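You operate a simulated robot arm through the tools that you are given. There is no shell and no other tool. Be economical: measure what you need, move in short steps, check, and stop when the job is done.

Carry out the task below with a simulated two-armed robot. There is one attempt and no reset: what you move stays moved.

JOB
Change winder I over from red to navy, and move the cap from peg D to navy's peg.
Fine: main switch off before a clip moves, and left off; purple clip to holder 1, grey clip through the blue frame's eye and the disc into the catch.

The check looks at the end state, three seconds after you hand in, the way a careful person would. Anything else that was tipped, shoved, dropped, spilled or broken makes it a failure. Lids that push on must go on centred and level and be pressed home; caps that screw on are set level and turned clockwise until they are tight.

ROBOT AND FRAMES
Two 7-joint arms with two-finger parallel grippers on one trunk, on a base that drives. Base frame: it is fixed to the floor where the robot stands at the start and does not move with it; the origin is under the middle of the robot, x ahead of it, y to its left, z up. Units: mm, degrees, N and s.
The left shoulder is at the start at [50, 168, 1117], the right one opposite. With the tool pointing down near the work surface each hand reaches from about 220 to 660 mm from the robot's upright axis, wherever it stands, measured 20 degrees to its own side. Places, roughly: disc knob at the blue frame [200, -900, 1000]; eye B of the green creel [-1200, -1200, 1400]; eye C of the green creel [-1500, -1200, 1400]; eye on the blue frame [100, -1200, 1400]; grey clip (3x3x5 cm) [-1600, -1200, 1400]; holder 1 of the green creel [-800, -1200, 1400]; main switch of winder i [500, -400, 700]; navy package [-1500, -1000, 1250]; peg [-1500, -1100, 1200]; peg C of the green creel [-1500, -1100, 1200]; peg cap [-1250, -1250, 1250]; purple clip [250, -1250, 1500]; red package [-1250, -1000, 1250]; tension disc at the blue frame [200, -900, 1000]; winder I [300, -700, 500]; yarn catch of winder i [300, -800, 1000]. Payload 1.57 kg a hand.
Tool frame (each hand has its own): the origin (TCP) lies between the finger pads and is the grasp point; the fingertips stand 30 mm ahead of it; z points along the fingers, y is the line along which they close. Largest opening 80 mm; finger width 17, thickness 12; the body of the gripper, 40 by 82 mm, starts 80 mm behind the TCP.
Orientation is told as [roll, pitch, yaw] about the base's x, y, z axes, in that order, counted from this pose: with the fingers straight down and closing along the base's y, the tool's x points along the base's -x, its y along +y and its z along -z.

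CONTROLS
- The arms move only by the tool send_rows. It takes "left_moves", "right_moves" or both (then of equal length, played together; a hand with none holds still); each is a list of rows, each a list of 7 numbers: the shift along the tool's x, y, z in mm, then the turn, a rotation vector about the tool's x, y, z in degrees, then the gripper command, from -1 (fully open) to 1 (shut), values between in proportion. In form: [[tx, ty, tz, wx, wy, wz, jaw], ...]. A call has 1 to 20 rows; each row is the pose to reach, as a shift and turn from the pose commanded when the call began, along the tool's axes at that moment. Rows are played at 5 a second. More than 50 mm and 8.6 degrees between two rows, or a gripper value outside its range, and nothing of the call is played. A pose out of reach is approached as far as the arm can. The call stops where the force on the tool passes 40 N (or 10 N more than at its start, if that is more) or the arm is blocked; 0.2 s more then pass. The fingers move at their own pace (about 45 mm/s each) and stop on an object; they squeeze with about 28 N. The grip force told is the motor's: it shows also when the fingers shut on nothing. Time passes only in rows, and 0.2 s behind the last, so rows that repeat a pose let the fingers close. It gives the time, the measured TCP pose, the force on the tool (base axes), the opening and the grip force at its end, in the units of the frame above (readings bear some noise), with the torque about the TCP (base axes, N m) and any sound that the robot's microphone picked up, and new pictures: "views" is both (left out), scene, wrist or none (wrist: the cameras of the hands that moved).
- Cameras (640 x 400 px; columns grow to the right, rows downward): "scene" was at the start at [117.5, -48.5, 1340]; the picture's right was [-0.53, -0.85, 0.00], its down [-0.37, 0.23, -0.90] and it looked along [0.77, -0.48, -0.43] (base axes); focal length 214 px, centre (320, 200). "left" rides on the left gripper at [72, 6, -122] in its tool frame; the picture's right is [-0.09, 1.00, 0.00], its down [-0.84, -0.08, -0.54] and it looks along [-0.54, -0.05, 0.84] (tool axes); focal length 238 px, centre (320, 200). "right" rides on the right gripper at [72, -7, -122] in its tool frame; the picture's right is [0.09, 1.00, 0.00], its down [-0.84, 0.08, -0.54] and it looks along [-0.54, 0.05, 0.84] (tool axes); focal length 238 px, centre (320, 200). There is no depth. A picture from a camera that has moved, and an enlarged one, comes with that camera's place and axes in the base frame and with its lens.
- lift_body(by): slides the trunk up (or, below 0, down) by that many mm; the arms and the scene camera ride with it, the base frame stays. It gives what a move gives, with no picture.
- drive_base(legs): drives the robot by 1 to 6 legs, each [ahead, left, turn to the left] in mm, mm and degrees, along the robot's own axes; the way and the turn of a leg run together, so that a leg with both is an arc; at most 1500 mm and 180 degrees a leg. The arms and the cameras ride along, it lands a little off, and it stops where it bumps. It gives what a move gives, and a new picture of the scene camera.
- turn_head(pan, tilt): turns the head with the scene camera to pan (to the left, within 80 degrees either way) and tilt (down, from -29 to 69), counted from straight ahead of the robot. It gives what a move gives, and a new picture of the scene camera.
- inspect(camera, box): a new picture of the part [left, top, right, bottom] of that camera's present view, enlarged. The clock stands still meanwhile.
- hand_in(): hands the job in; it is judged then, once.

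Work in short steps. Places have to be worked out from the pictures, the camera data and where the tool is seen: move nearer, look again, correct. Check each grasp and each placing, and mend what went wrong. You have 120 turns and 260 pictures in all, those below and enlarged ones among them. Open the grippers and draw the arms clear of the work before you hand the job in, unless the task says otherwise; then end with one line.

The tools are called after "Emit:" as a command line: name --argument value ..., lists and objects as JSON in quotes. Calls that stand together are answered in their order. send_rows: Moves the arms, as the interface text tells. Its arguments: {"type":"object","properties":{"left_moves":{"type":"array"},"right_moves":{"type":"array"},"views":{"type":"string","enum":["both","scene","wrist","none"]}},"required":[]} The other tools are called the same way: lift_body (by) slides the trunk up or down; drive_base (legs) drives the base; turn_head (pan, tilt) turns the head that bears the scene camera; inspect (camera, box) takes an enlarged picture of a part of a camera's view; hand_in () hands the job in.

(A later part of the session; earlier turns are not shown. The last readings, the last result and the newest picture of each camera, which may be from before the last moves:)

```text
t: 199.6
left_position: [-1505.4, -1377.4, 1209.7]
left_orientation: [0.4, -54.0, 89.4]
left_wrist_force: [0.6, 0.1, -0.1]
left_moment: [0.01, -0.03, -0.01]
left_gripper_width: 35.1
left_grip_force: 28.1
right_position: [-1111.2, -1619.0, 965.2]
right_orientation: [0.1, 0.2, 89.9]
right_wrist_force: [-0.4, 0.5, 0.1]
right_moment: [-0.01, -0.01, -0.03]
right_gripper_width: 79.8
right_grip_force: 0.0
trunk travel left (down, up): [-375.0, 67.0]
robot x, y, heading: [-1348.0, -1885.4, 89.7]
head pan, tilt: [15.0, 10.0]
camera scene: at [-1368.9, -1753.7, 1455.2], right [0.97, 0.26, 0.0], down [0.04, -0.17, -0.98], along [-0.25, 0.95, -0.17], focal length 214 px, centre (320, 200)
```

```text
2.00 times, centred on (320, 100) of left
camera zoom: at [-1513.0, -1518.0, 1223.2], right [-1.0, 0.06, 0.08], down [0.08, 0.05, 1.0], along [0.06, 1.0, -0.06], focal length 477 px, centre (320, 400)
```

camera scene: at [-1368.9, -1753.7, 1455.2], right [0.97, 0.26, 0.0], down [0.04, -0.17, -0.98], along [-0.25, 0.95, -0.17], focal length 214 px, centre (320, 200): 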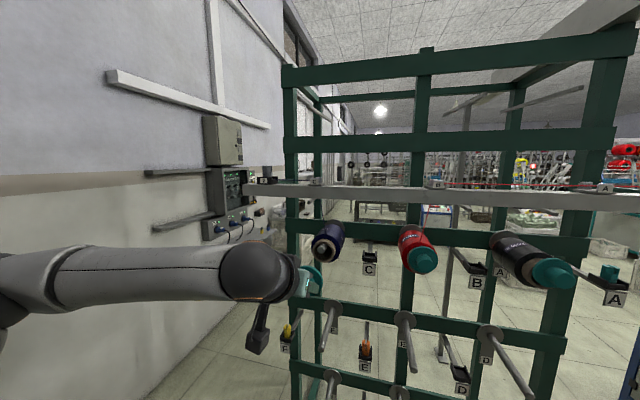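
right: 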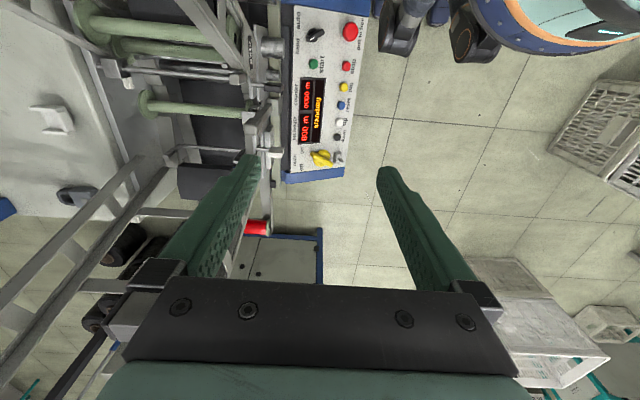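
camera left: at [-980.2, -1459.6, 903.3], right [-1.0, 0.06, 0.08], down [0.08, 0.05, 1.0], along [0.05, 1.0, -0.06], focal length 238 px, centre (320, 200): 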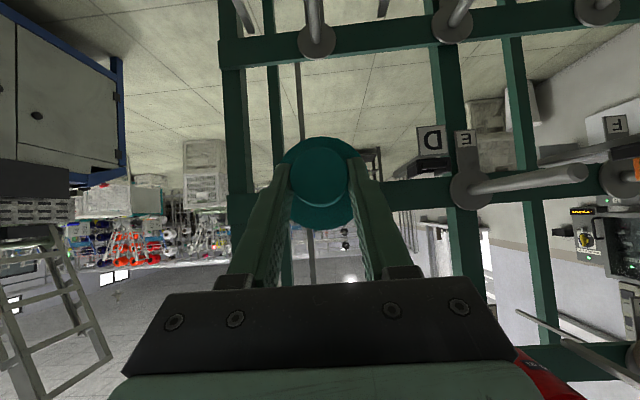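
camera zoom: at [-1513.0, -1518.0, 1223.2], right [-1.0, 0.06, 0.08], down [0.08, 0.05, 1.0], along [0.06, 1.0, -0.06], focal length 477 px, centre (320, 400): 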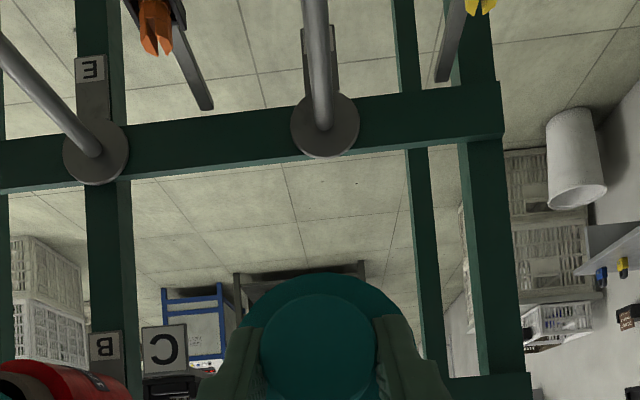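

Zoom on the navy package's end in the scene view.

Emit:
inspect --camera "scene" --box '[280, 210, 360, 300]'

Emit:
inspect --camera "left" --box '[240, 100, 480, 260]'

```text
4.44 times, centred on (320, 255) of scene
camera zoom: at [-1368.9, -1753.7, 1455.2], right [0.97, 0.26, 0.0], down [0.04, -0.17, -0.98], along [-0.25, 0.95, -0.17], focal length 953 px, centre (320, -44)
```

zoom: 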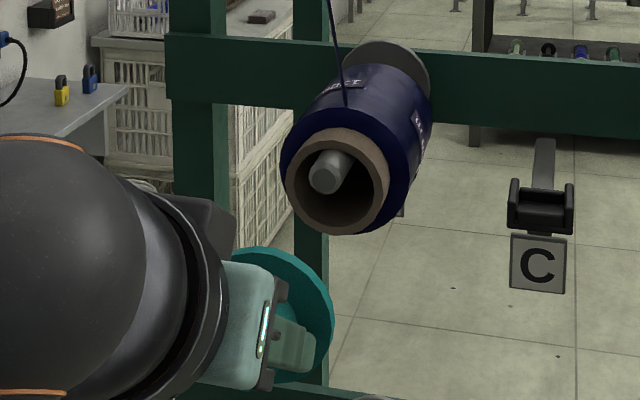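

```text
2.50 times, centred on (360, 180) of left
camera zoom: at [-1513.0, -1518.0, 1223.2], right [-1.0, 0.06, 0.08], down [0.08, 0.05, 1.0], along [0.06, 1.0, -0.06], focal length 596 px, centre (220, 250)
```

zoom: 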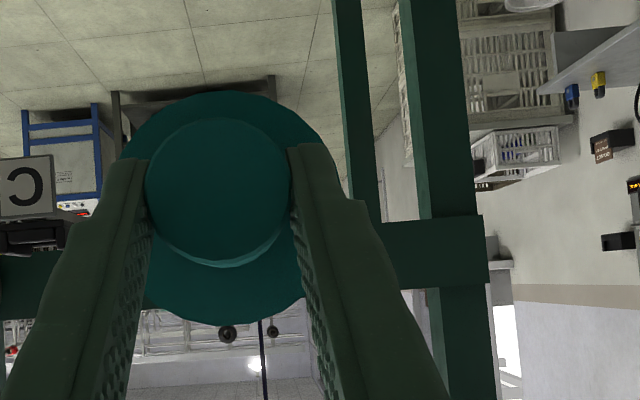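

Peg C's tip triangulates to (-1513, -1196, 1211); the cap axis runs 9.5 mm below the TCP. I move to a pre-insert pose with the cap ~15 mm in front of the peg tip.

Emit:
drive_base --legs '[[60, 0, 0.3]]'

Emit:
send_rows --left_moves '[[-16, 3, 16, 0, 0, 0, 1], [-32, 6, 32, 0, 0, 0, 1], [-48, 8, 48, 0, 0, 0, 1], [-48, 8, 48, 0, 0, 0, 1]]' --views "none"

Emit:
inspect --camera "scene" --box '[250, 200, 370, 290]'

```text
t: 200.5
left_position: [-1509.7, -1319.0, 1208.4]
left_orientation: [0.4, -53.9, 89.7]
left_wrist_force: [0.3, 0.3, -0.1]
left_moment: [0.0, 0.01, 0.01]
left_gripper_width: 34.8
left_grip_force: 27.7
right_position: [-1112.5, -1559.0, 965.2]
right_orientation: [0.1, 0.2, 89.9]
right_wrist_force: [-0.6, 0.5, 0.4]
right_moment: [-0.02, -0.01, 0.0]
right_gripper_width: 80.2
right_grip_force: 0.1
trunk travel left (down, up): [-375.0, 67.0]
robot x, y, heading: [-1348.4, -1825.0, 90.3]
head pan, tilt: [15.0, 10.0]
camera scene: at [-1369.6, -1694.5, 1455.1], right [0.97, 0.26, 0.0], down [0.05, -0.17, -0.98], along [-0.26, 0.95, -0.17], focal length 214 px, centre (320, 200)
```

scene: 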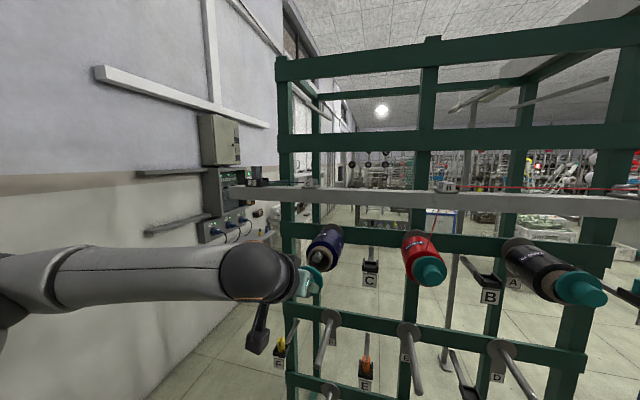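

```text
t: 201.5
left_position: [-1516.1, -1253.8, 1219.7]
left_orientation: [0.5, -54.0, 89.6]
left_wrist_force: [0.7, 0.2, -0.4]
left_moment: [-0.02, 0.0, 0.02]
left_gripper_width: 34.8
left_grip_force: 27.8
right_position: [-1111.9, -1560.0, 965.8]
right_orientation: [0.2, 0.1, 90.0]
right_wrist_force: [0.2, 1.2, 0.4]
right_moment: [0.02, 0.0, -0.01]
right_gripper_width: 80.2
right_grip_force: 0.1
trunk travel left (down, up): [-375.0, 67.0]
robot x, y, heading: [-1344.3, -1826.2, 90.1]
head pan, tilt: [15.0, 10.0]
```

```text
4.44 times, centred on (310, 245) of scene
camera zoom: at [-1369.6, -1695.9, 1455.3], right [0.97, 0.26, 0.0], down [0.05, -0.17, -0.98], along [-0.26, 0.95, -0.17], focal length 953 px, centre (364, 0)
```

zoom: 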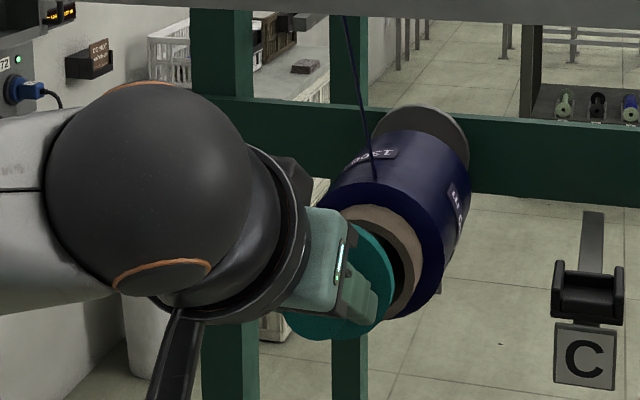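

The tip is hidden now, so I feel my way: push +y in 5 mm rows and watch the force. Free travel past y≈-1232 would mean the peg has entered the bore.

Emit:
send_rows --left_moves '[[-2.9, 0, 4, 0, 0, 0, 1], [-5.9, 0, 8.1, 0, 0, 0, 1], [-8.8, 0, 12.1, 0, 0, 0, 1], [-11.8, 0, 16.2, 0, 0, 0, 1], [-14.1, 0, 19.4, 0, 0, 0, 1]]' --views "none"

Emit:
inspect --camera "scene" --box '[250, 200, 370, 290]'

```text
t: 202.7
left_position: [-1515.0, -1230.8, 1220.8]
left_orientation: [0.3, -54.0, 89.5]
left_wrist_force: [2.0, -1.6, -1.9]
left_moment: [-0.07, 0.02, -0.08]
left_gripper_width: 34.8
left_grip_force: 28.0
right_position: [-1111.6, -1559.9, 964.8]
right_orientation: [0.1, 0.1, 89.9]
right_wrist_force: [-0.1, 0.3, 0.6]
right_moment: [-0.01, 0.02, -0.02]
right_gripper_width: 80.2
right_grip_force: 0.1
trunk travel left (down, up): [-375.0, 67.0]
robot x, y, heading: [-1345.9, -1825.8, 90.0]
head pan, tilt: [15.0, 10.0]
```

```text
4.44 times, centred on (310, 245) of scene
camera zoom: at [-1369.1, -1695.8, 1455.3], right [0.97, 0.26, 0.0], down [0.04, -0.17, -0.98], along [-0.26, 0.95, -0.17], focal length 953 px, centre (364, 0)
```

zoom: 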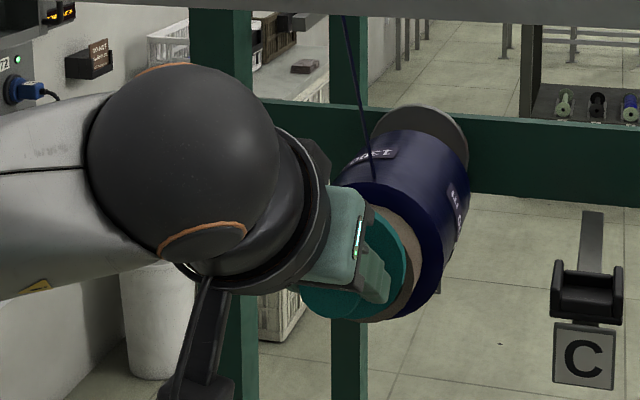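

Only small side forces (tool pushed +x and down), so it seems to be entering. I follow with a ~1 mm correction and continue.

Emit:
send_rows --left_moves '[[-1.5, -1, 3.8, 0, 0, 0, 1], [-3.8, -1, 7, 0, 0, 0, 1], [-6.2, -1, 10.3, 0, 0, 0, 1], [-8, -1, 12.7, 0, 0, 0, 1], [-8, -1, 12.7, 0, 0, 0, 1]]' --views "none"

Emit:
inspect --camera "scene" --box '[250, 200, 370, 290]'

```text
t: 203.9
left_position: [-1515.2, -1218.1, 1220.2]
left_orientation: [0.4, -54.1, 89.7]
left_wrist_force: [-1.9, -24.3, -6.3]
left_moment: [-0.33, 0.05, 0.03]
left_gripper_width: 34.6
left_grip_force: 28.1
right_position: [-1111.9, -1561.2, 966.7]
right_orientation: [0.1, 0.0, 90.1]
right_wrist_force: [0.3, -0.3, 0.8]
right_moment: [0.01, 0.01, 0.0]
right_gripper_width: 80.1
right_grip_force: 0.0
trunk travel left (down, up): [-375.0, 67.0]
robot x, y, heading: [-1342.7, -1827.8, 89.9]
head pan, tilt: [15.0, 10.0]
```

```text
4.44 times, centred on (310, 245) of scene
camera zoom: at [-1370.2, -1699.6, 1455.6], right [0.97, 0.26, 0.0], down [0.05, -0.16, -0.99], along [-0.26, 0.95, -0.17], focal length 953 px, centre (364, 0)
```

zoom: 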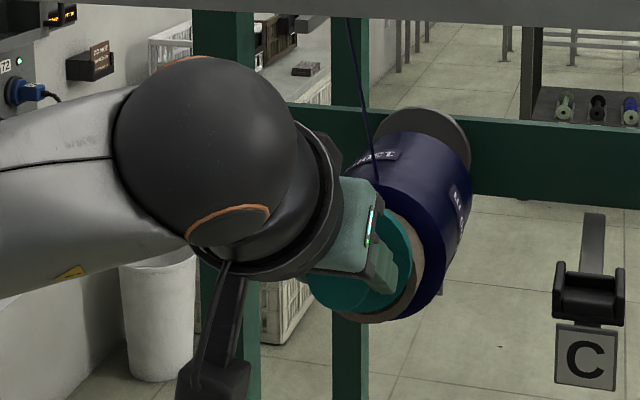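

It reached y = -1218 (same seat depth as on peg D) with 24 N axial force: bottomed. I press 2 mm more, then open and back out.

Emit:
send_rows --left_moves '[[-0.9, 0, 1.2, 0, 0, 0, 1], [-0.9, 0, 1.2, 0, 0, 0, 1]]' --views "none"

Emit:
send_rows --left_moves '[[0, 0, 0, 0, 0, 0, 0], [0, 0, 0, 0, 0, 0, -0.3], [0, 0, 0, 0, 0, 0, -0.4], [12, 0, -16, 0, 0, 0, -0.4], [30, 0, -40, 0, 0, 0, -0.4], [53, 0, -73, 0, 0, 0, -0.4], [77, 0, -105, 0, 0, 0, -0.4]]' --views "none"

Emit:
inspect --camera "scene" --box '[270, 190, 430, 310]'

Emit:
inspect --camera "left" --box '[200, 40, 440, 200]'

```text
t: 204.5
left_position: [-1515.9, -1216.2, 1220.1]
left_orientation: [0.3, -53.9, 89.7]
left_wrist_force: [-3.0, -29.7, -6.6]
left_moment: [-0.46, 0.05, 0.01]
left_gripper_width: 34.8
left_grip_force: 28.0
right_position: [-1112.9, -1563.3, 965.3]
right_orientation: [0.1, -0.1, 90.1]
right_wrist_force: [1.2, -0.1, -0.1]
right_moment: [0.01, -0.01, -0.03]
right_gripper_width: 80.1
right_grip_force: 0.1
trunk travel left (down, up): [-375.0, 67.0]
robot x, y, heading: [-1342.7, -1828.3, 89.8]
head pan, tilt: [15.0, 10.0]
```

```text
t: 206.1
left_position: [-1513.8, -1344.3, 1221.7]
left_orientation: [0.3, -54.1, 89.7]
left_wrist_force: [-0.3, -0.1, 0.6]
left_moment: [-0.01, -0.04, 0.03]
left_gripper_width: 55.9
left_grip_force: 0.0
right_position: [-1112.5, -1559.5, 965.0]
right_orientation: [0.1, 0.1, 90.0]
right_wrist_force: [0.1, 0.3, 0.3]
right_moment: [-0.01, 0.0, -0.01]
right_gripper_width: 80.1
right_grip_force: 0.1
trunk travel left (down, up): [-375.0, 67.0]
robot x, y, heading: [-1343.8, -1824.3, 90.1]
head pan, tilt: [15.0, 10.0]
```

```text
3.33 times, centred on (350, 250) of scene
camera zoom: at [-1369.8, -1696.1, 1455.4], right [0.97, 0.26, 0.0], down [0.05, -0.17, -0.98], along [-0.26, 0.95, -0.17], focal length 715 px, centre (220, 33)
```

zoom: 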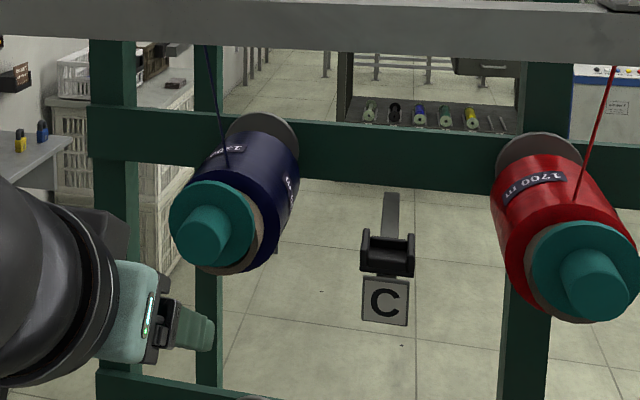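

```text
2.50 times, centred on (320, 120) of left
camera zoom: at [-1520.4, -1484.5, 1235.9], right [-1.0, 0.05, 0.08], down [0.08, 0.05, 1.0], along [0.05, 1.0, -0.06], focal length 596 px, centre (320, 400)
```

zoom: 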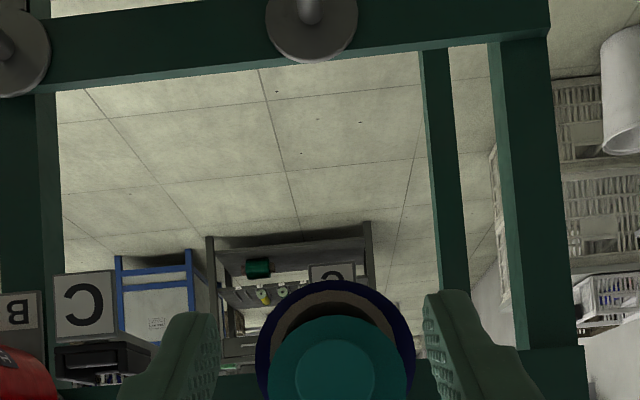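

The cap sits on peg C square and seated, like B's. Now the grey clip at the left end of the rail (≈(-1635, -1260, 1415)). I raise the hand, shift the base left and look.

Emit:
send_rows --left_moves '[[12, 0, -40, 0, 0, 0, -0.25], [-4, 0, -72, 0, 0, 0, -0.25], [-36, 0, -95, 0, 0, 0, -0.25], [-68, 0, -118, 0, 0, 0, -0.25], [-100, 0, -141, 0, 0, 0, -0.25], [-132, 0, -164, 0, 0, 0, -0.25], [-159, 0, -185, 0, 0, 0, -0.25]]' --views "none"

Emit:
lift_body --by 50

Emit:
drive_base --legs '[[0, 120, 0]]'

Emit:
inspect --camera "scene" --box '[240, 160, 400, 240]'

Emit:
inspect --camera "left" --box '[200, 40, 440, 190]'

```text
t: 207.7
left_position: [-1518.2, -1400.9, 1456.7]
left_orientation: [0.5, -54.0, 89.6]
left_wrist_force: [0.2, -0.2, 0.5]
left_moment: [0.0, 0.03, -0.01]
left_gripper_width: 49.8
left_grip_force: 0.1
right_position: [-1112.2, -1558.3, 964.3]
right_orientation: [0.2, 0.1, 90.0]
right_wrist_force: [0.1, 0.1, -0.4]
right_moment: [0.0, 0.0, 0.0]
right_gripper_width: 79.8
right_grip_force: 0.0
trunk travel left (down, up): [-375.0, 67.0]
robot x, y, heading: [-1342.9, -1825.8, 90.1]
head pan, tilt: [15.0, 10.0]
```

```text
t: 208.6
left_position: [-1517.6, -1399.0, 1506.2]
left_orientation: [0.4, -54.1, 89.6]
left_wrist_force: [1.0, -1.1, 0.2]
left_moment: [-0.02, 0.0, 0.02]
left_gripper_width: 50.2
left_grip_force: 0.1
right_position: [-1112.8, -1559.6, 1014.6]
right_orientation: [0.2, 0.2, 90.0]
right_wrist_force: [1.1, -0.3, 0.6]
right_moment: [-0.01, -0.02, 0.02]
right_gripper_width: 80.1
right_grip_force: 0.1
trunk travel left (down, up): [-425.0, 17.0]
robot x, y, heading: [-1343.1, -1827.7, 89.9]
head pan, tilt: [15.0, 10.0]
```

```text
t: 210.4
left_position: [-1639.6, -1400.1, 1506.5]
left_orientation: [0.4, -54.0, 89.7]
left_wrist_force: [-0.2, -0.4, -0.8]
left_moment: [-0.06, -0.01, 0.03]
left_gripper_width: 50.0
left_grip_force: 0.1
right_position: [-1234.0, -1559.7, 1014.8]
right_orientation: [0.1, 0.1, 90.0]
right_wrist_force: [0.1, -0.3, 0.2]
right_moment: [0.01, -0.01, 0.0]
right_gripper_width: 79.8
right_grip_force: 0.2
trunk travel left (down, up): [-425.0, 17.0]
robot x, y, heading: [-1467.2, -1828.1, 89.9]
head pan, tilt: [15.0, 10.0]
camera scene: at [-1491.2, -1695.9, 1505.3], right [0.97, 0.26, 0.0], down [0.05, -0.17, -0.98], along [-0.26, 0.95, -0.17], focal length 214 px, centre (320, 200)
```

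scene: 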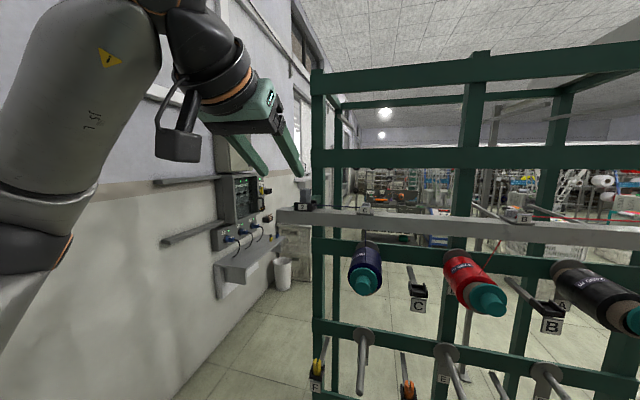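

```text
4.00 times, centred on (320, 200) of scene
camera zoom: at [-1491.2, -1695.9, 1505.3], right [0.97, 0.26, 0.0], down [0.05, -0.17, -0.98], along [-0.26, 0.95, -0.17], focal length 858 px, centre (320, 200)
```

zoom: 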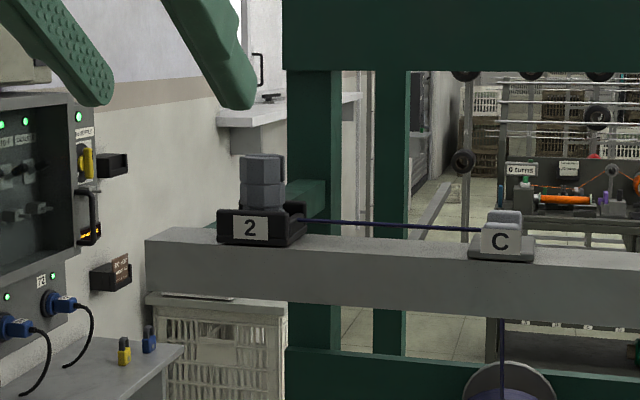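

```text
2.67 times, centred on (320, 115) of left
camera zoom: at [-1646.0, -1540.3, 1520.9], right [-1.0, 0.06, 0.08], down [0.08, 0.05, 1.0], along [0.05, 1.0, -0.06], focal length 636 px, centre (320, 427)
```

zoom: 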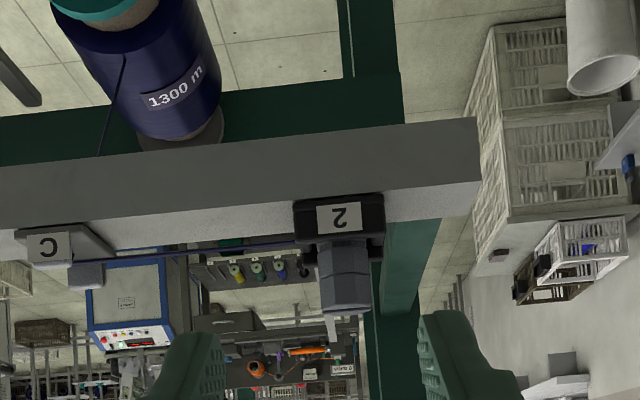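

The grey clip stands in holder 2, its yarn going to eye C. Body at (-1648, -1246), z 1402–1448. I level the hand (~8° down) and stop short of it, aiming to grip at z≈1431, above the holder walls.

Emit:
send_rows --left_moves '[[4, 2, 25, 0, -7, 0, -0.25], [9, 4, 50, 0, -14, 0, -0.25], [13, 6, 75, 0, -21, 0, -0.25], [18, 8.5, 99.5, 0, -28, 0, -0.25], [18, 8.5, 99.5, 0, -28, 0, -0.25]]' --views "none"

Emit:
inspect --camera "left" --box '[200, 60, 440, 210]'

Emit:
inspect --camera "scene" --box '[250, 160, 370, 235]'

```text
t: 211.6
left_position: [-1648.2, -1330.2, 1432.1]
left_orientation: [1.9, -82.1, 88.1]
left_wrist_force: [0.6, -0.9, 0.7]
left_moment: [0.0, -0.01, 0.01]
left_gripper_width: 50.4
left_grip_force: 0.1
right_position: [-1233.5, -1560.2, 1015.6]
right_orientation: [0.1, 0.1, 90.0]
right_wrist_force: [0.7, -0.5, 0.5]
right_moment: [0.03, -0.02, -0.05]
right_gripper_width: 80.2
right_grip_force: 0.1
trunk travel left (down, up): [-425.0, 17.0]
robot x, y, heading: [-1466.4, -1825.1, 89.9]
head pan, tilt: [15.0, 10.0]
```

```text
2.67 times, centred on (320, 135) of left
camera zoom: at [-1654.7, -1459.5, 1378.9], right [-1.0, 0.01, 0.1], down [0.08, -0.42, 0.9], along [0.05, 0.91, 0.42], focal length 636 px, centre (320, 373)
```

zoom: 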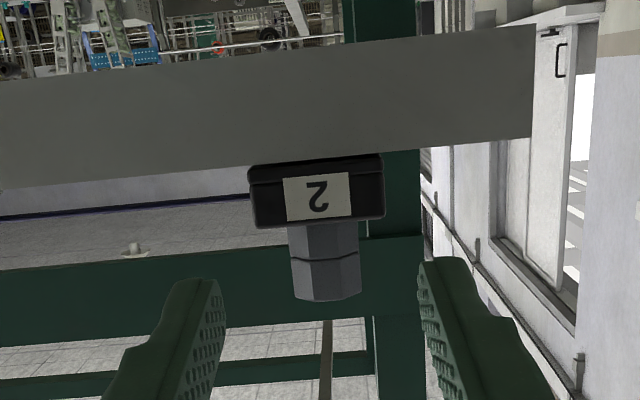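

```text
5.33 times, centred on (310, 198) of scene
camera zoom: at [-1490.5, -1696.2, 1505.3], right [0.97, 0.26, 0.0], down [0.04, -0.17, -0.98], along [-0.26, 0.95, -0.17], focal length 1144 px, centre (373, 213)
```

zoom: 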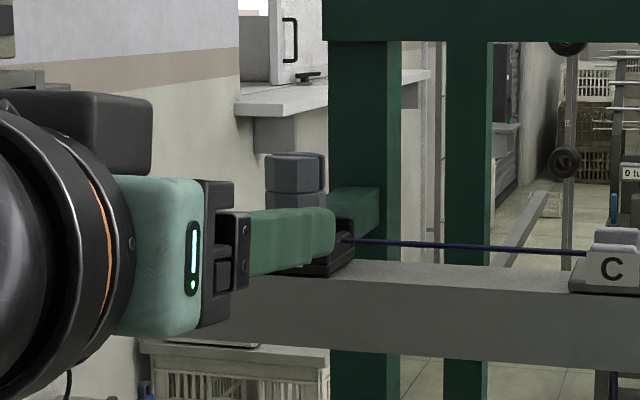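

Alignment good: x matches. I advance 83 mm level onto the clip.

Emit:
send_rows --left_moves '[[-3.5, 0, 25, 0, 0, 0, -0.25], [-7, 0, 50, 0, 0, 0, -0.25], [-10, 0, 70, 0, 0, 0, -0.25], [-11.5, 0, 82, 0, 0, 0, -0.25], [-11.5, 0, 82, 0, 0, 0, -0.25]]' --views "none"

Emit:
inspect --camera "left" --box '[200, 60, 440, 210]'

Emit:
inspect --camera "scene" --box '[250, 160, 370, 235]'

```text
t: 212.8
left_position: [-1648.3, -1245.5, 1434.4]
left_orientation: [1.8, -82.0, 88.2]
left_wrist_force: [0.3, -0.3, -0.7]
left_moment: [0.02, -0.01, -0.01]
left_gripper_width: 50.2
left_grip_force: 0.2
right_position: [-1233.0, -1559.3, 1014.8]
right_orientation: [0.2, 0.0, 90.0]
right_wrist_force: [-0.5, -0.2, 0.4]
right_moment: [-0.01, -0.01, 0.01]
right_gripper_width: 80.0
right_grip_force: 0.1
trunk travel left (down, up): [-425.0, 17.0]
robot x, y, heading: [-1467.1, -1830.4, 90.1]
head pan, tilt: [15.0, 10.0]
```

```text
2.67 times, centred on (320, 135) of left
camera zoom: at [-1655.6, -1375.5, 1380.5], right [-1.0, 0.01, 0.1], down [0.08, -0.42, 0.9], along [0.05, 0.91, 0.42], focal length 636 px, centre (320, 373)
```

zoom: 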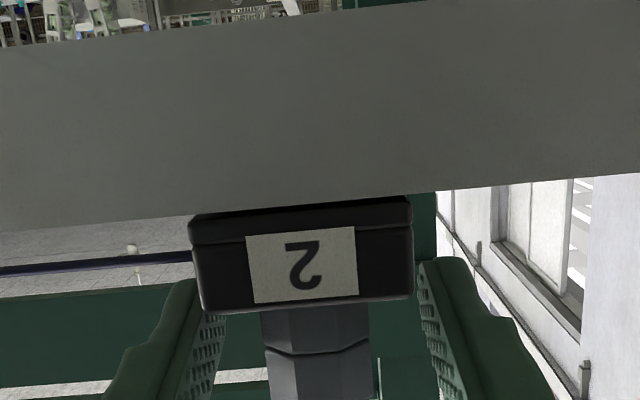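

```text
5.33 times, centred on (310, 198) of scene
camera zoom: at [-1490.9, -1696.0, 1505.3], right [0.97, 0.26, 0.0], down [0.05, -0.17, -0.98], along [-0.26, 0.95, -0.17], focal length 1144 px, centre (373, 213)
```

zoom: 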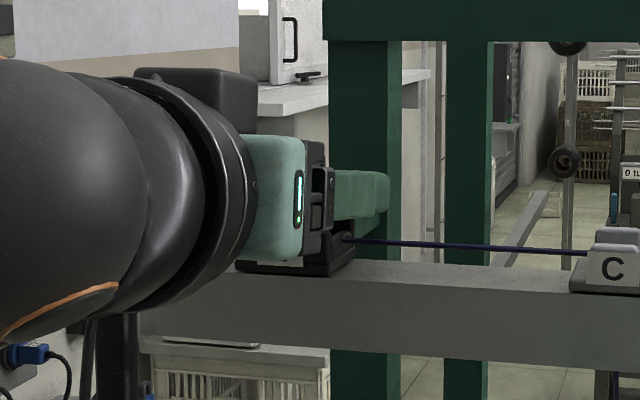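

Aligned. I lower 3 mm and close.

Emit:
send_rows --left_moves '[[3, 0, 0, 0, 0, 0, -0.25], [3, 0, 0, 0, 0, 0, 0.2], [3, 0, 0, 0, 0, 0, 0.6], [3, 0, 0, 0, 0, 0, 1], [3, 0, 0, 0, 0, 0, 1]]' --views "none"

Emit:
send_rows --left_moves '[[-3, 0, 0, 0, 0, 0, 1], [-9, 0, 0, 0, 0, 0, 1], [-15, 0, 0, 0, 0, 0, 1], [-21, 0, 0, 0, 0, 0, 1], [-28, 0, 1, 0, 0, 0, 1], [-36, 0, 2, 0, 0, 0, 1], [-44, 0, 3, 0, 0, 0, 1], [-52, 0, 4, 0, 0, 0, 1], [-60, 0, 5, 0, 0, 0, 1]]' --views "none"

Emit:
inspect --camera "left" --box '[200, 60, 440, 210]'

```text
t: 214.0
left_position: [-1648.4, -1246.8, 1431.3]
left_orientation: [1.9, -82.0, 88.0]
left_wrist_force: [1.8, 1.2, 1.8]
left_moment: [0.15, 0.07, -0.11]
left_gripper_width: 42.0
left_grip_force: 44.4
right_position: [-1232.1, -1559.3, 1015.2]
right_orientation: [0.2, 0.1, 89.9]
right_wrist_force: [0.5, 1.2, -0.3]
right_moment: [0.01, 0.0, 0.0]
right_gripper_width: 80.1
right_grip_force: 0.0
trunk travel left (down, up): [-425.0, 17.0]
robot x, y, heading: [-1463.3, -1827.4, 90.0]
head pan, tilt: [15.0, 10.0]
```

```text
t: 214.7
left_position: [-1648.4, -1244.9, 1432.5]
left_orientation: [2.9, -80.4, 87.0]
left_wrist_force: [-2.9, -6.1, -5.6]
left_moment: [0.49, -0.18, -0.18]
left_gripper_width: 41.5
left_grip_force: 45.3
right_position: [-1233.6, -1560.8, 1015.0]
right_orientation: [0.2, 0.1, 90.2]
right_wrist_force: [0.3, -0.9, 0.4]
right_moment: [-0.01, -0.03, -0.02]
right_gripper_width: 80.1
right_grip_force: 0.1
trunk travel left (down, up): [-425.0, 17.0]
robot x, y, heading: [-1468.8, -1827.9, 90.2]
head pan, tilt: [15.0, 10.0]
stopped in row 3 (left hand): the force on the tool passed its limit at 45 N (the readings are from after the stop); the commanded pose is now the measured one
```

```text
2.67 times, centred on (320, 135) of left
camera zoom: at [-1655.0, -1377.5, 1382.8], right [-0.99, 0.01, 0.1], down [0.09, -0.39, 0.91], along [0.05, 0.92, 0.39], focal length 636 px, centre (320, 373)
```

zoom: 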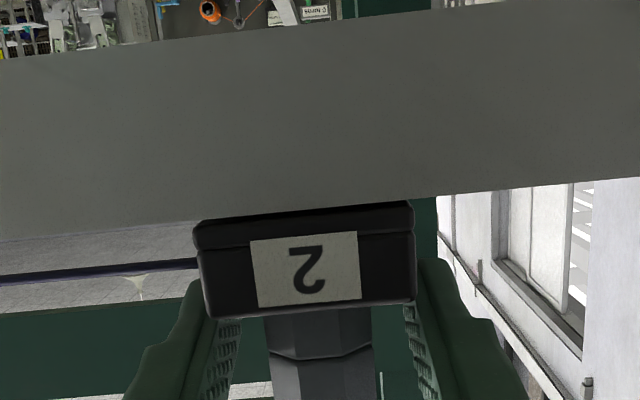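

The fingers clamped the holder walls, not the clip (42 mm). I open, raise 12 mm, level the hand so the tips point ~3° up, and come back to z≈1432.

Emit:
send_rows --left_moves '[[0, 0, 0, 0, 0, 0, 0], [0, 0, 0, 0, 0, 0, -0.25], [-6, 0, 1, 0, 0, 0, -0.25], [-12, 0, 2, 0, -6, 0, -0.25], [-12, 0, 2, 0, -12, 0, -0.25], [-12, 0, 2, 0, -12, 0, -0.25]]' --views "none"

Emit:
inspect --camera "scene" --box '[250, 160, 370, 235]'

```text
t: 216.1
left_position: [-1646.2, -1241.4, 1444.4]
left_orientation: [168.1, -87.4, -78.1]
left_wrist_force: [-0.2, -0.4, -0.2]
left_moment: [0.0, -0.04, 0.03]
left_gripper_width: 49.9
left_grip_force: 0.0
right_position: [-1233.8, -1560.3, 1015.0]
right_orientation: [0.1, 0.1, 90.0]
right_wrist_force: [0.0, 0.2, -0.4]
right_moment: [0.02, 0.03, -0.01]
right_gripper_width: 80.0
right_grip_force: 0.0
trunk travel left (down, up): [-425.0, 17.0]
robot x, y, heading: [-1466.6, -1826.1, 90.0]
head pan, tilt: [15.0, 10.0]
```

```text
5.33 times, centred on (310, 198) of scene
camera zoom: at [-1490.9, -1696.4, 1505.3], right [0.97, 0.26, 0.0], down [0.05, -0.17, -0.98], along [-0.26, 0.95, -0.17], focal length 1144 px, centre (373, 213)
```

zoom: 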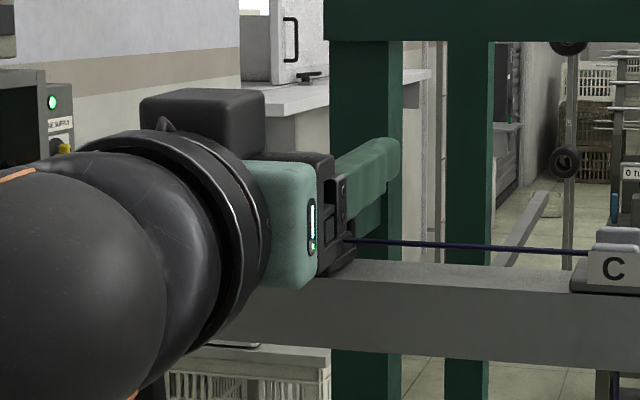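

Tips now point ~2.6° up. Lower 12 mm and close again.

Emit:
send_rows --left_moves '[[6, 1, -2, 0, 0, 0, -0.25], [12, 2, -4, 0, 0, 0, -0.25], [12, 2, -4, 0, 0, 0, 0.2], [12, 2, -4, 0, 0, 0, 0.6], [12, 2, -4, 0, 0, 0, 1], [12, 2, -4, 0, 0, 0, 1]]' --views "none"

```text
t: 217.5
left_position: [-1648.7, -1245.1, 1433.1]
left_orientation: [168.0, -87.4, -78.1]
left_wrist_force: [0.0, -0.4, 1.3]
left_moment: [0.01, 0.03, 0.0]
left_gripper_width: 22.5
left_grip_force: 28.5
right_position: [-1233.7, -1559.5, 1014.0]
right_orientation: [0.1, 0.1, 90.1]
right_wrist_force: [0.4, -0.2, -0.6]
right_moment: [-0.03, 0.0, 0.02]
right_gripper_width: 80.1
right_grip_force: 0.0
trunk travel left (down, up): [-425.0, 17.0]
robot x, y, heading: [-1466.4, -1826.2, 90.1]
head pan, tilt: [15.0, 10.0]
```

The clip is gripped now (22.5 mm). I lift slowly straight up.

Emit:
send_rows --left_moves '[[-3, 0, 0, 0, 0, 0, 1], [-8, 0, 0, 0, 0, 0, 1], [-13, 0, 0, 0, 0, 0, 1], [-18, 0, 0, 0, 0, 0, 1], [-24, 0, 0, 0, 0, 0, 1], [-32, 0, 0, 0, 0, 0, 1], [-42, 0, 0, 0, 0, 0, 1], [-52, 0, 0, 0, 0, 0, 1]]' --views "wrist"

```text
t: 219.3
left_position: [-1648.3, -1246.8, 1485.3]
left_orientation: [167.5, -87.5, -77.6]
left_wrist_force: [0.0, 0.6, 0.1]
left_moment: [0.0, 0.0, -0.02]
left_gripper_width: 22.3
left_grip_force: 28.1
right_position: [-1233.9, -1559.9, 1014.6]
right_orientation: [0.1, 0.1, 90.1]
right_wrist_force: [0.5, -0.1, 0.8]
right_moment: [0.01, 0.02, 0.0]
right_gripper_width: 80.0
right_grip_force: 0.1
trunk travel left (down, up): [-425.0, 17.0]
robot x, y, heading: [-1467.9, -1825.3, 90.1]
head pan, tilt: [15.0, 10.0]
camera left: at [-1656.2, -1365.1, 1408.4], right [-0.99, 0.0, 0.1], down [0.08, -0.58, 0.81], along [0.06, 0.82, 0.57], focal length 238 px, centre (320, 200)
```

left: 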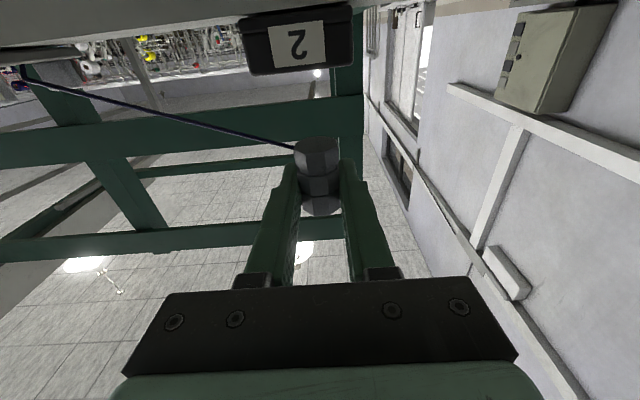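

The grey clip is up with the navy yarn. I retract the hand and retrace the earlier route to the blue frame.

Emit:
send_rows --left_moves '[[0, 0, -38, 0, 0, 0, 1], [0, 0, -76, 0, 0, 0, 1], [0, -15, -114, 0, 0, 0, 1], [0, -30, -150, 0, 0, 0, 1]]' --views "none"

Emit:
drive_base --legs '[[-25, 0, 0], [0, -1370, 0]]'

```text
t: 220.3
left_position: [-1617.8, -1398.5, 1479.8]
left_orientation: [168.4, -87.5, -78.5]
left_wrist_force: [-0.2, 0.3, -0.5]
left_moment: [-0.01, 0.01, 0.02]
left_gripper_width: 22.4
left_grip_force: 27.5
right_position: [-1233.6, -1561.0, 1015.6]
right_orientation: [0.1, 0.2, 90.2]
right_wrist_force: [0.4, -0.2, -0.5]
right_moment: [0.02, 0.03, -0.02]
right_gripper_width: 79.8
right_grip_force: 0.1
trunk travel left (down, up): [-425.0, 17.0]
robot x, y, heading: [-1469.6, -1824.1, 90.2]
head pan, tilt: [15.0, 10.0]
```

```text
t: 233.0
left_position: [-249.8, -1405.3, 1478.9]
left_orientation: [168.0, -87.6, -76.5]
left_wrist_force: [-0.6, -0.6, -0.7]
left_moment: [0.06, 0.02, 0.02]
left_gripper_width: 22.7
left_grip_force: 27.7
right_position: [139.1, -1557.4, 1014.9]
right_orientation: [0.1, 0.1, 91.7]
right_wrist_force: [-0.2, -0.1, 0.0]
right_moment: [0.01, 0.02, 0.01]
right_gripper_width: 79.8
right_grip_force: 0.0
trunk travel left (down, up): [-425.0, 17.0]
robot x, y, heading: [-88.8, -1830.0, 91.8]
head pan, tilt: [15.0, 10.0]
camera scene: at [-114.9, -1699.8, 1505.3], right [0.96, 0.29, 0.0], down [0.05, -0.17, -0.98], along [-0.28, 0.94, -0.17], focal length 214 px, centre (320, 200)
```

scene: 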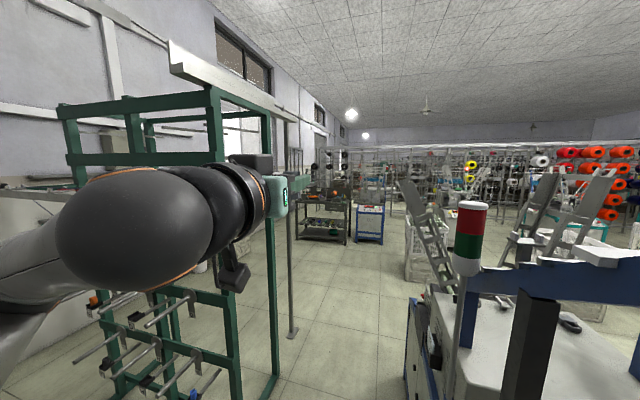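

Now ahead 90 and turn right 38° as before; then look at the disc and catch area.

Emit:
drive_base --legs '[[80, 0, 0], [0, 0, -38]]'

Emit:
turn_head --pan 15 --tilt 30

Emit:
inspect --camera "scene" --box '[200, 60, 440, 210]'

```text
t: 235.9
left_position: [48.5, -1315.4, 1479.7]
left_orientation: [168.1, -87.5, -115.1]
left_wrist_force: [-0.8, 0.3, -1.0]
left_moment: [0.0, -0.02, -0.02]
left_gripper_width: 22.4
left_grip_force: 28.4
right_position: [257.0, -1678.2, 1015.6]
right_orientation: [0.2, 0.0, 53.0]
right_wrist_force: [0.5, 0.1, 0.0]
right_moment: [0.01, -0.01, -0.01]
right_gripper_width: 80.1
right_grip_force: 0.1
trunk travel left (down, up): [-425.0, 17.0]
robot x, y, heading: [-90.7, -1749.9, 53.1]
head pan, tilt: [15.0, 10.0]
camera scene: at [-30.4, -1631.3, 1505.3], right [0.93, -0.37, 0.0], down [-0.07, -0.16, -0.98], along [0.37, 0.91, -0.17], focal length 214 px, centre (320, 200)
```

scene: 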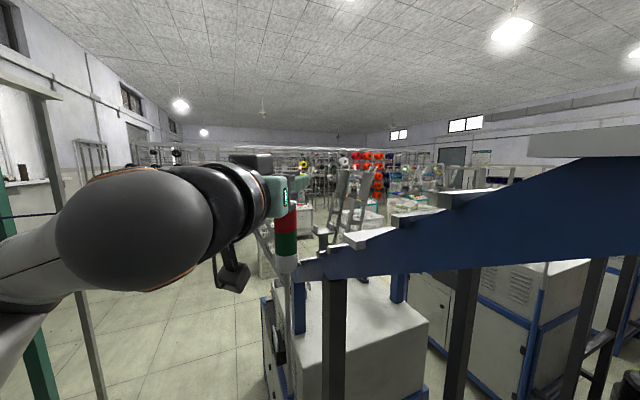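

```text
t: 236.7
left_position: [49.0, -1316.2, 1479.3]
left_orientation: [168.0, -87.5, -115.1]
left_wrist_force: [-0.5, -0.5, 0.1]
left_moment: [0.01, 0.02, 0.03]
left_gripper_width: 22.5
left_grip_force: 28.0
right_position: [256.6, -1677.6, 1014.2]
right_orientation: [0.2, 0.2, 53.0]
right_wrist_force: [0.0, -1.1, 0.0]
right_moment: [-0.01, 0.02, 0.03]
right_gripper_width: 80.0
right_grip_force: 0.1
trunk travel left (down, up): [-425.0, 17.0]
robot x, y, heading: [-88.8, -1745.0, 53.1]
head pan, tilt: [15.0, 30.0]
camera scene: at [-31.4, -1633.6, 1473.0], right [0.93, -0.37, 0.0], down [-0.19, -0.46, -0.87], along [0.32, 0.8, -0.5], focal length 214 px, centre (320, 200)
```

scene: 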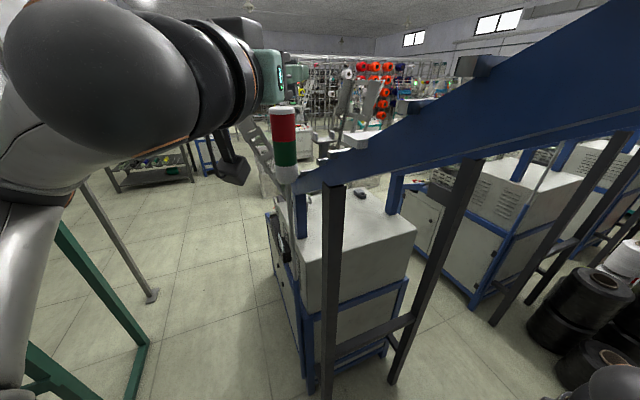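

```text
2.67 times, centred on (320, 135) of scene
camera zoom: at [-31.4, -1633.6, 1473.0], right [0.93, -0.37, 0.0], down [-0.19, -0.46, -0.87], along [0.32, 0.8, -0.5], focal length 572 px, centre (320, 373)
```

zoom: 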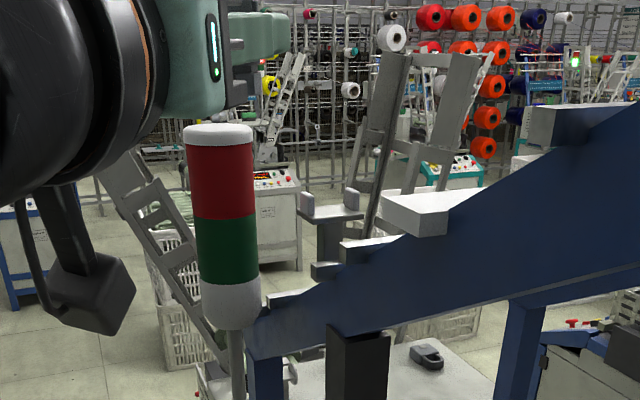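

I'm on the -y side of the yarn, and the disc and catch must be reached from the corridor. Plan: stand the grey clip in the eye's cradle (as the purple one stood), then go around through the corridor under the yarn and take it out on the other side. First I hover over the eye at bearing 53°, clear of bar and signal tower.

Emit:
send_rows --left_moves '[[0, -8, 37, 0, 0, 0, 1], [0, -17, 75, 0, 0, 0, 1], [20, -25, 112, 0, 0, 0, 1], [44, -25, 112, 0, 0, 0, 1], [44, -25, 112, 0, 0, 0, 1]]' --views "none"

Emit:
inspect --camera "scene" --box '[250, 80, 370, 170]'

Emit:
inspect --camera "left" --box '[220, 60, 420, 200]'

```text
t: 237.9
left_position: [135.6, -1242.4, 1438.2]
left_orientation: [167.4, -87.5, -114.7]
left_wrist_force: [0.2, -0.2, -0.2]
left_moment: [0.01, -0.01, 0.02]
left_gripper_width: 22.6
left_grip_force: 28.1
right_position: [256.8, -1678.0, 1014.2]
right_orientation: [0.1, 0.2, 52.9]
right_wrist_force: [-0.4, 0.5, -0.8]
right_moment: [0.04, 0.02, 0.03]
right_gripper_width: 79.8
right_grip_force: 0.1
trunk travel left (down, up): [-425.0, 17.0]
robot x, y, heading: [-86.4, -1750.0, 52.9]
head pan, tilt: [15.0, 30.0]
```

```text
4.44 times, centred on (310, 125) of scene
camera zoom: at [-31.0, -1633.6, 1472.9], right [0.93, -0.37, 0.0], down [-0.19, -0.46, -0.87], along [0.32, 0.8, -0.5], focal length 953 px, centre (364, 533)
```

zoom: 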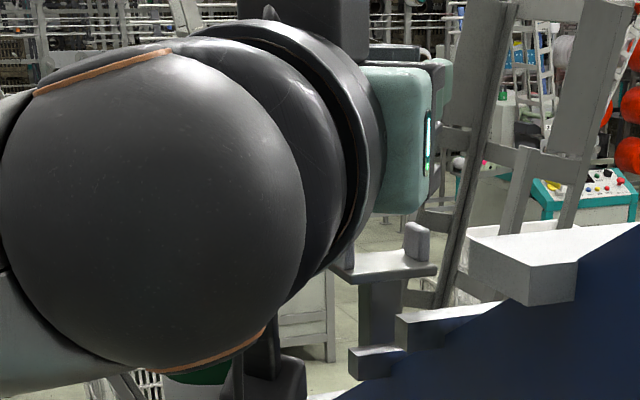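

```text
2.86 times, centred on (320, 130) of left
camera zoom: at [58.7, -1331.4, 1362.4], right [-0.8, 0.6, 0.1], down [-0.28, -0.51, 0.81], along [0.54, 0.62, 0.57], focal length 681 px, centre (320, 400)
```

zoom: 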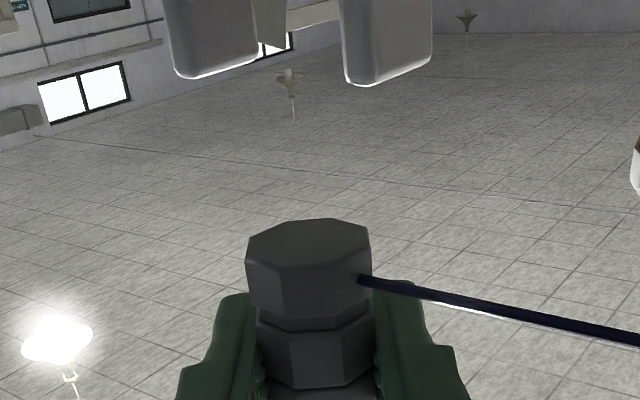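

The ears are at (119, -1237) and (156, -1237), tops ≈1383; the clip bottom is at ≈(133, -1244). I shift by (+3.5, +5) and lower into the cradle.

Emit:
send_rows --left_moves '[[0, 0.5, 6.5, 0, 0, 0, 1], [10, 0.5, 6, 0, 0, 0, 1], [18, 0.5, 5.5, 0, 0, 0, 1], [24, 0.5, 5, 0, 0, 0, 1], [29, 0.5, 5, 0, 0, 0, 1], [33, 0.5, 5, 0, 0, 0, 1], [33, 0.5, 5, 0, 0, 0, 1]]' --views "none"

Emit:
inspect --camera "left" --box '[220, 60, 420, 200]'

Emit:
inspect --camera "scene" --box '[290, 100, 370, 160]'

```text
t: 239.5
left_position: [139.1, -1235.0, 1409.4]
left_orientation: [170.0, -87.2, -117.1]
left_wrist_force: [2.2, 1.5, 7.4]
left_moment: [0.07, -0.12, -0.03]
left_gripper_width: 22.6
left_grip_force: 27.8
right_position: [257.5, -1677.4, 1015.2]
right_orientation: [0.2, 0.1, 53.1]
right_wrist_force: [0.7, -0.4, 0.5]
right_moment: [0.03, -0.02, 0.01]
right_gripper_width: 80.3
right_grip_force: 0.0
trunk travel left (down, up): [-425.0, 17.0]
robot x, y, heading: [-89.1, -1753.8, 53.0]
head pan, tilt: [15.0, 30.0]
```

```text
2.86 times, centred on (320, 130) of left
camera zoom: at [62.4, -1325.0, 1332.0], right [-0.8, 0.6, 0.1], down [-0.28, -0.51, 0.81], along [0.53, 0.62, 0.58], focal length 681 px, centre (320, 400)
```

zoom: 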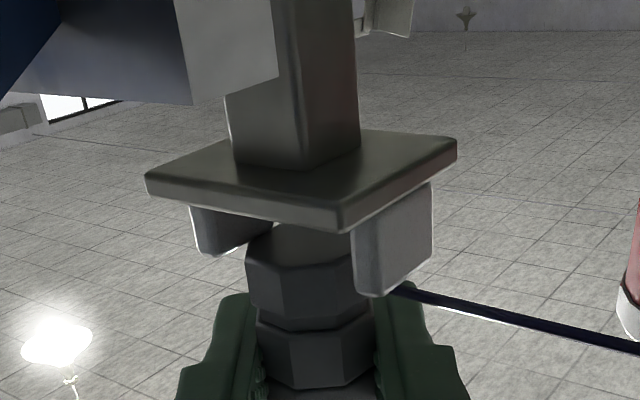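

```text
6.67 times, centred on (330, 130) of scene
camera zoom: at [-31.3, -1633.9, 1473.1], right [0.93, -0.37, 0.0], down [-0.19, -0.46, -0.87], along [0.32, 0.8, -0.5], focal length 1430 px, centre (253, 667)
```

zoom: 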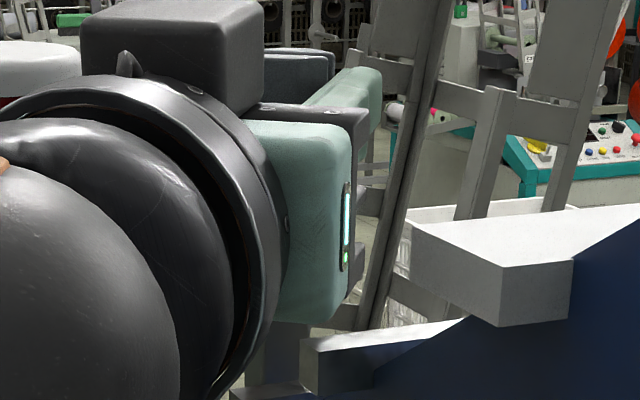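

The clip touches an ear's top edge (7 N, pushed towards +x). I raise 4 mm, shift +2 mm in x and lower again.

Emit:
send_rows --left_moves '[[-4, 0, 0, 0, 0, 0, 1], [-4, -1.6, 1.2, 0, 0, 0, 1], [-1, -1.6, 1.2, 0, 0, 0, 1], [2, -1.6, 1.2, 0, 0, 0, 1], [5, -1.6, 1.2, 0, 0, 0, 1], [8, -1.6, 1.2, 0, 0, 0, 1], [8, -1.6, 1.2, 0, 0, 0, 1]]' --views "none"

Emit:
inspect --camera "left" --box '[250, 80, 390, 180]'

```text
t: 241.1
left_position: [140.9, -1236.0, 1405.4]
left_orientation: [173.6, -86.6, -120.5]
left_wrist_force: [1.2, 2.2, 25.0]
left_moment: [0.12, -0.35, 0.05]
left_gripper_width: 22.8
left_grip_force: 27.5
right_position: [256.5, -1680.1, 1015.8]
right_orientation: [0.2, -0.1, 53.0]
right_wrist_force: [-0.1, 0.3, -0.2]
right_moment: [-0.02, 0.03, 0.0]
right_gripper_width: 79.9
right_grip_force: 0.0
trunk travel left (down, up): [-425.0, 17.0]
robot x, y, heading: [-88.7, -1752.3, 52.8]
head pan, tilt: [15.0, 30.0]
```

```text
4.00 times, centred on (320, 130) of left
camera zoom: at [64.2, -1325.4, 1327.7], right [-0.8, 0.6, 0.1], down [-0.29, -0.52, 0.8], along [0.53, 0.61, 0.59], focal length 953 px, centre (320, 480)
```

zoom: 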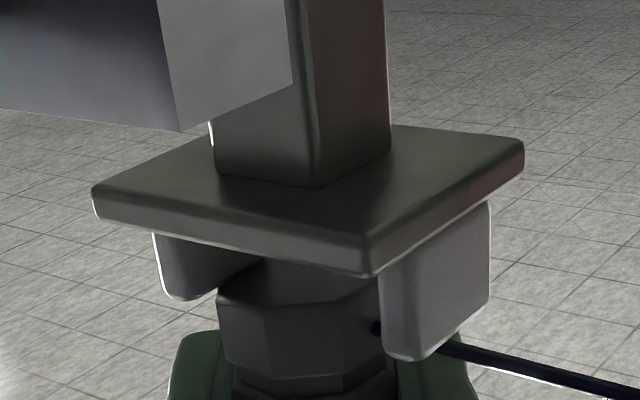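

The moment reading (contact ~15 mm to +x of the TCP) says the clip rides on the +x ear. I raise, shift -4 mm in x, and lower again.

Emit:
send_rows --left_moves '[[-8, 0, 0, 0, 0, 0, 1], [-10, 3.2, -2.4, 0, 0, 0, 1], [-6, 3.2, -2.4, 0, 0, 0, 1], [-2, 3.2, -2.4, 0, 0, 0, 1], [1, 3.2, -2.4, 0, 0, 0, 1], [4, 3.2, -2.4, 0, 0, 0, 1], [4, 3.2, -2.4, 0, 0, 0, 1]]' --views "none"

Emit:
inspect --camera "left" --box '[250, 80, 390, 180]'

```text
t: 242.7
left_position: [137.2, -1236.2, 1402.1]
left_orientation: [173.3, -86.6, -120.3]
left_wrist_force: [1.8, -0.4, 24.9]
left_moment: [0.09, -0.43, -0.03]
left_gripper_width: 22.6
left_grip_force: 28.6
right_position: [255.6, -1678.7, 1015.3]
right_orientation: [0.1, 0.0, 53.0]
right_wrist_force: [0.2, -0.9, -0.2]
right_moment: [-0.02, -0.01, 0.03]
right_gripper_width: 79.6
right_grip_force: 0.1
trunk travel left (down, up): [-425.0, 17.0]
robot x, y, heading: [-87.6, -1755.8, 53.2]
head pan, tilt: [15.0, 30.0]
```

```text
4.00 times, centred on (320, 130) of left
camera zoom: at [60.7, -1325.6, 1323.1], right [-0.8, 0.6, 0.1], down [-0.29, -0.52, 0.8], along [0.53, 0.61, 0.59], focal length 953 px, centre (320, 480)
```

zoom: 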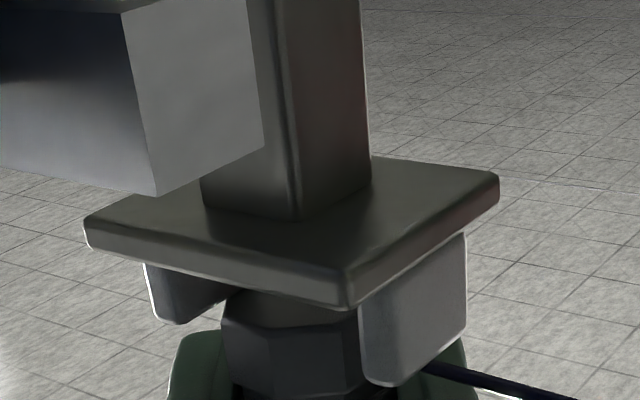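

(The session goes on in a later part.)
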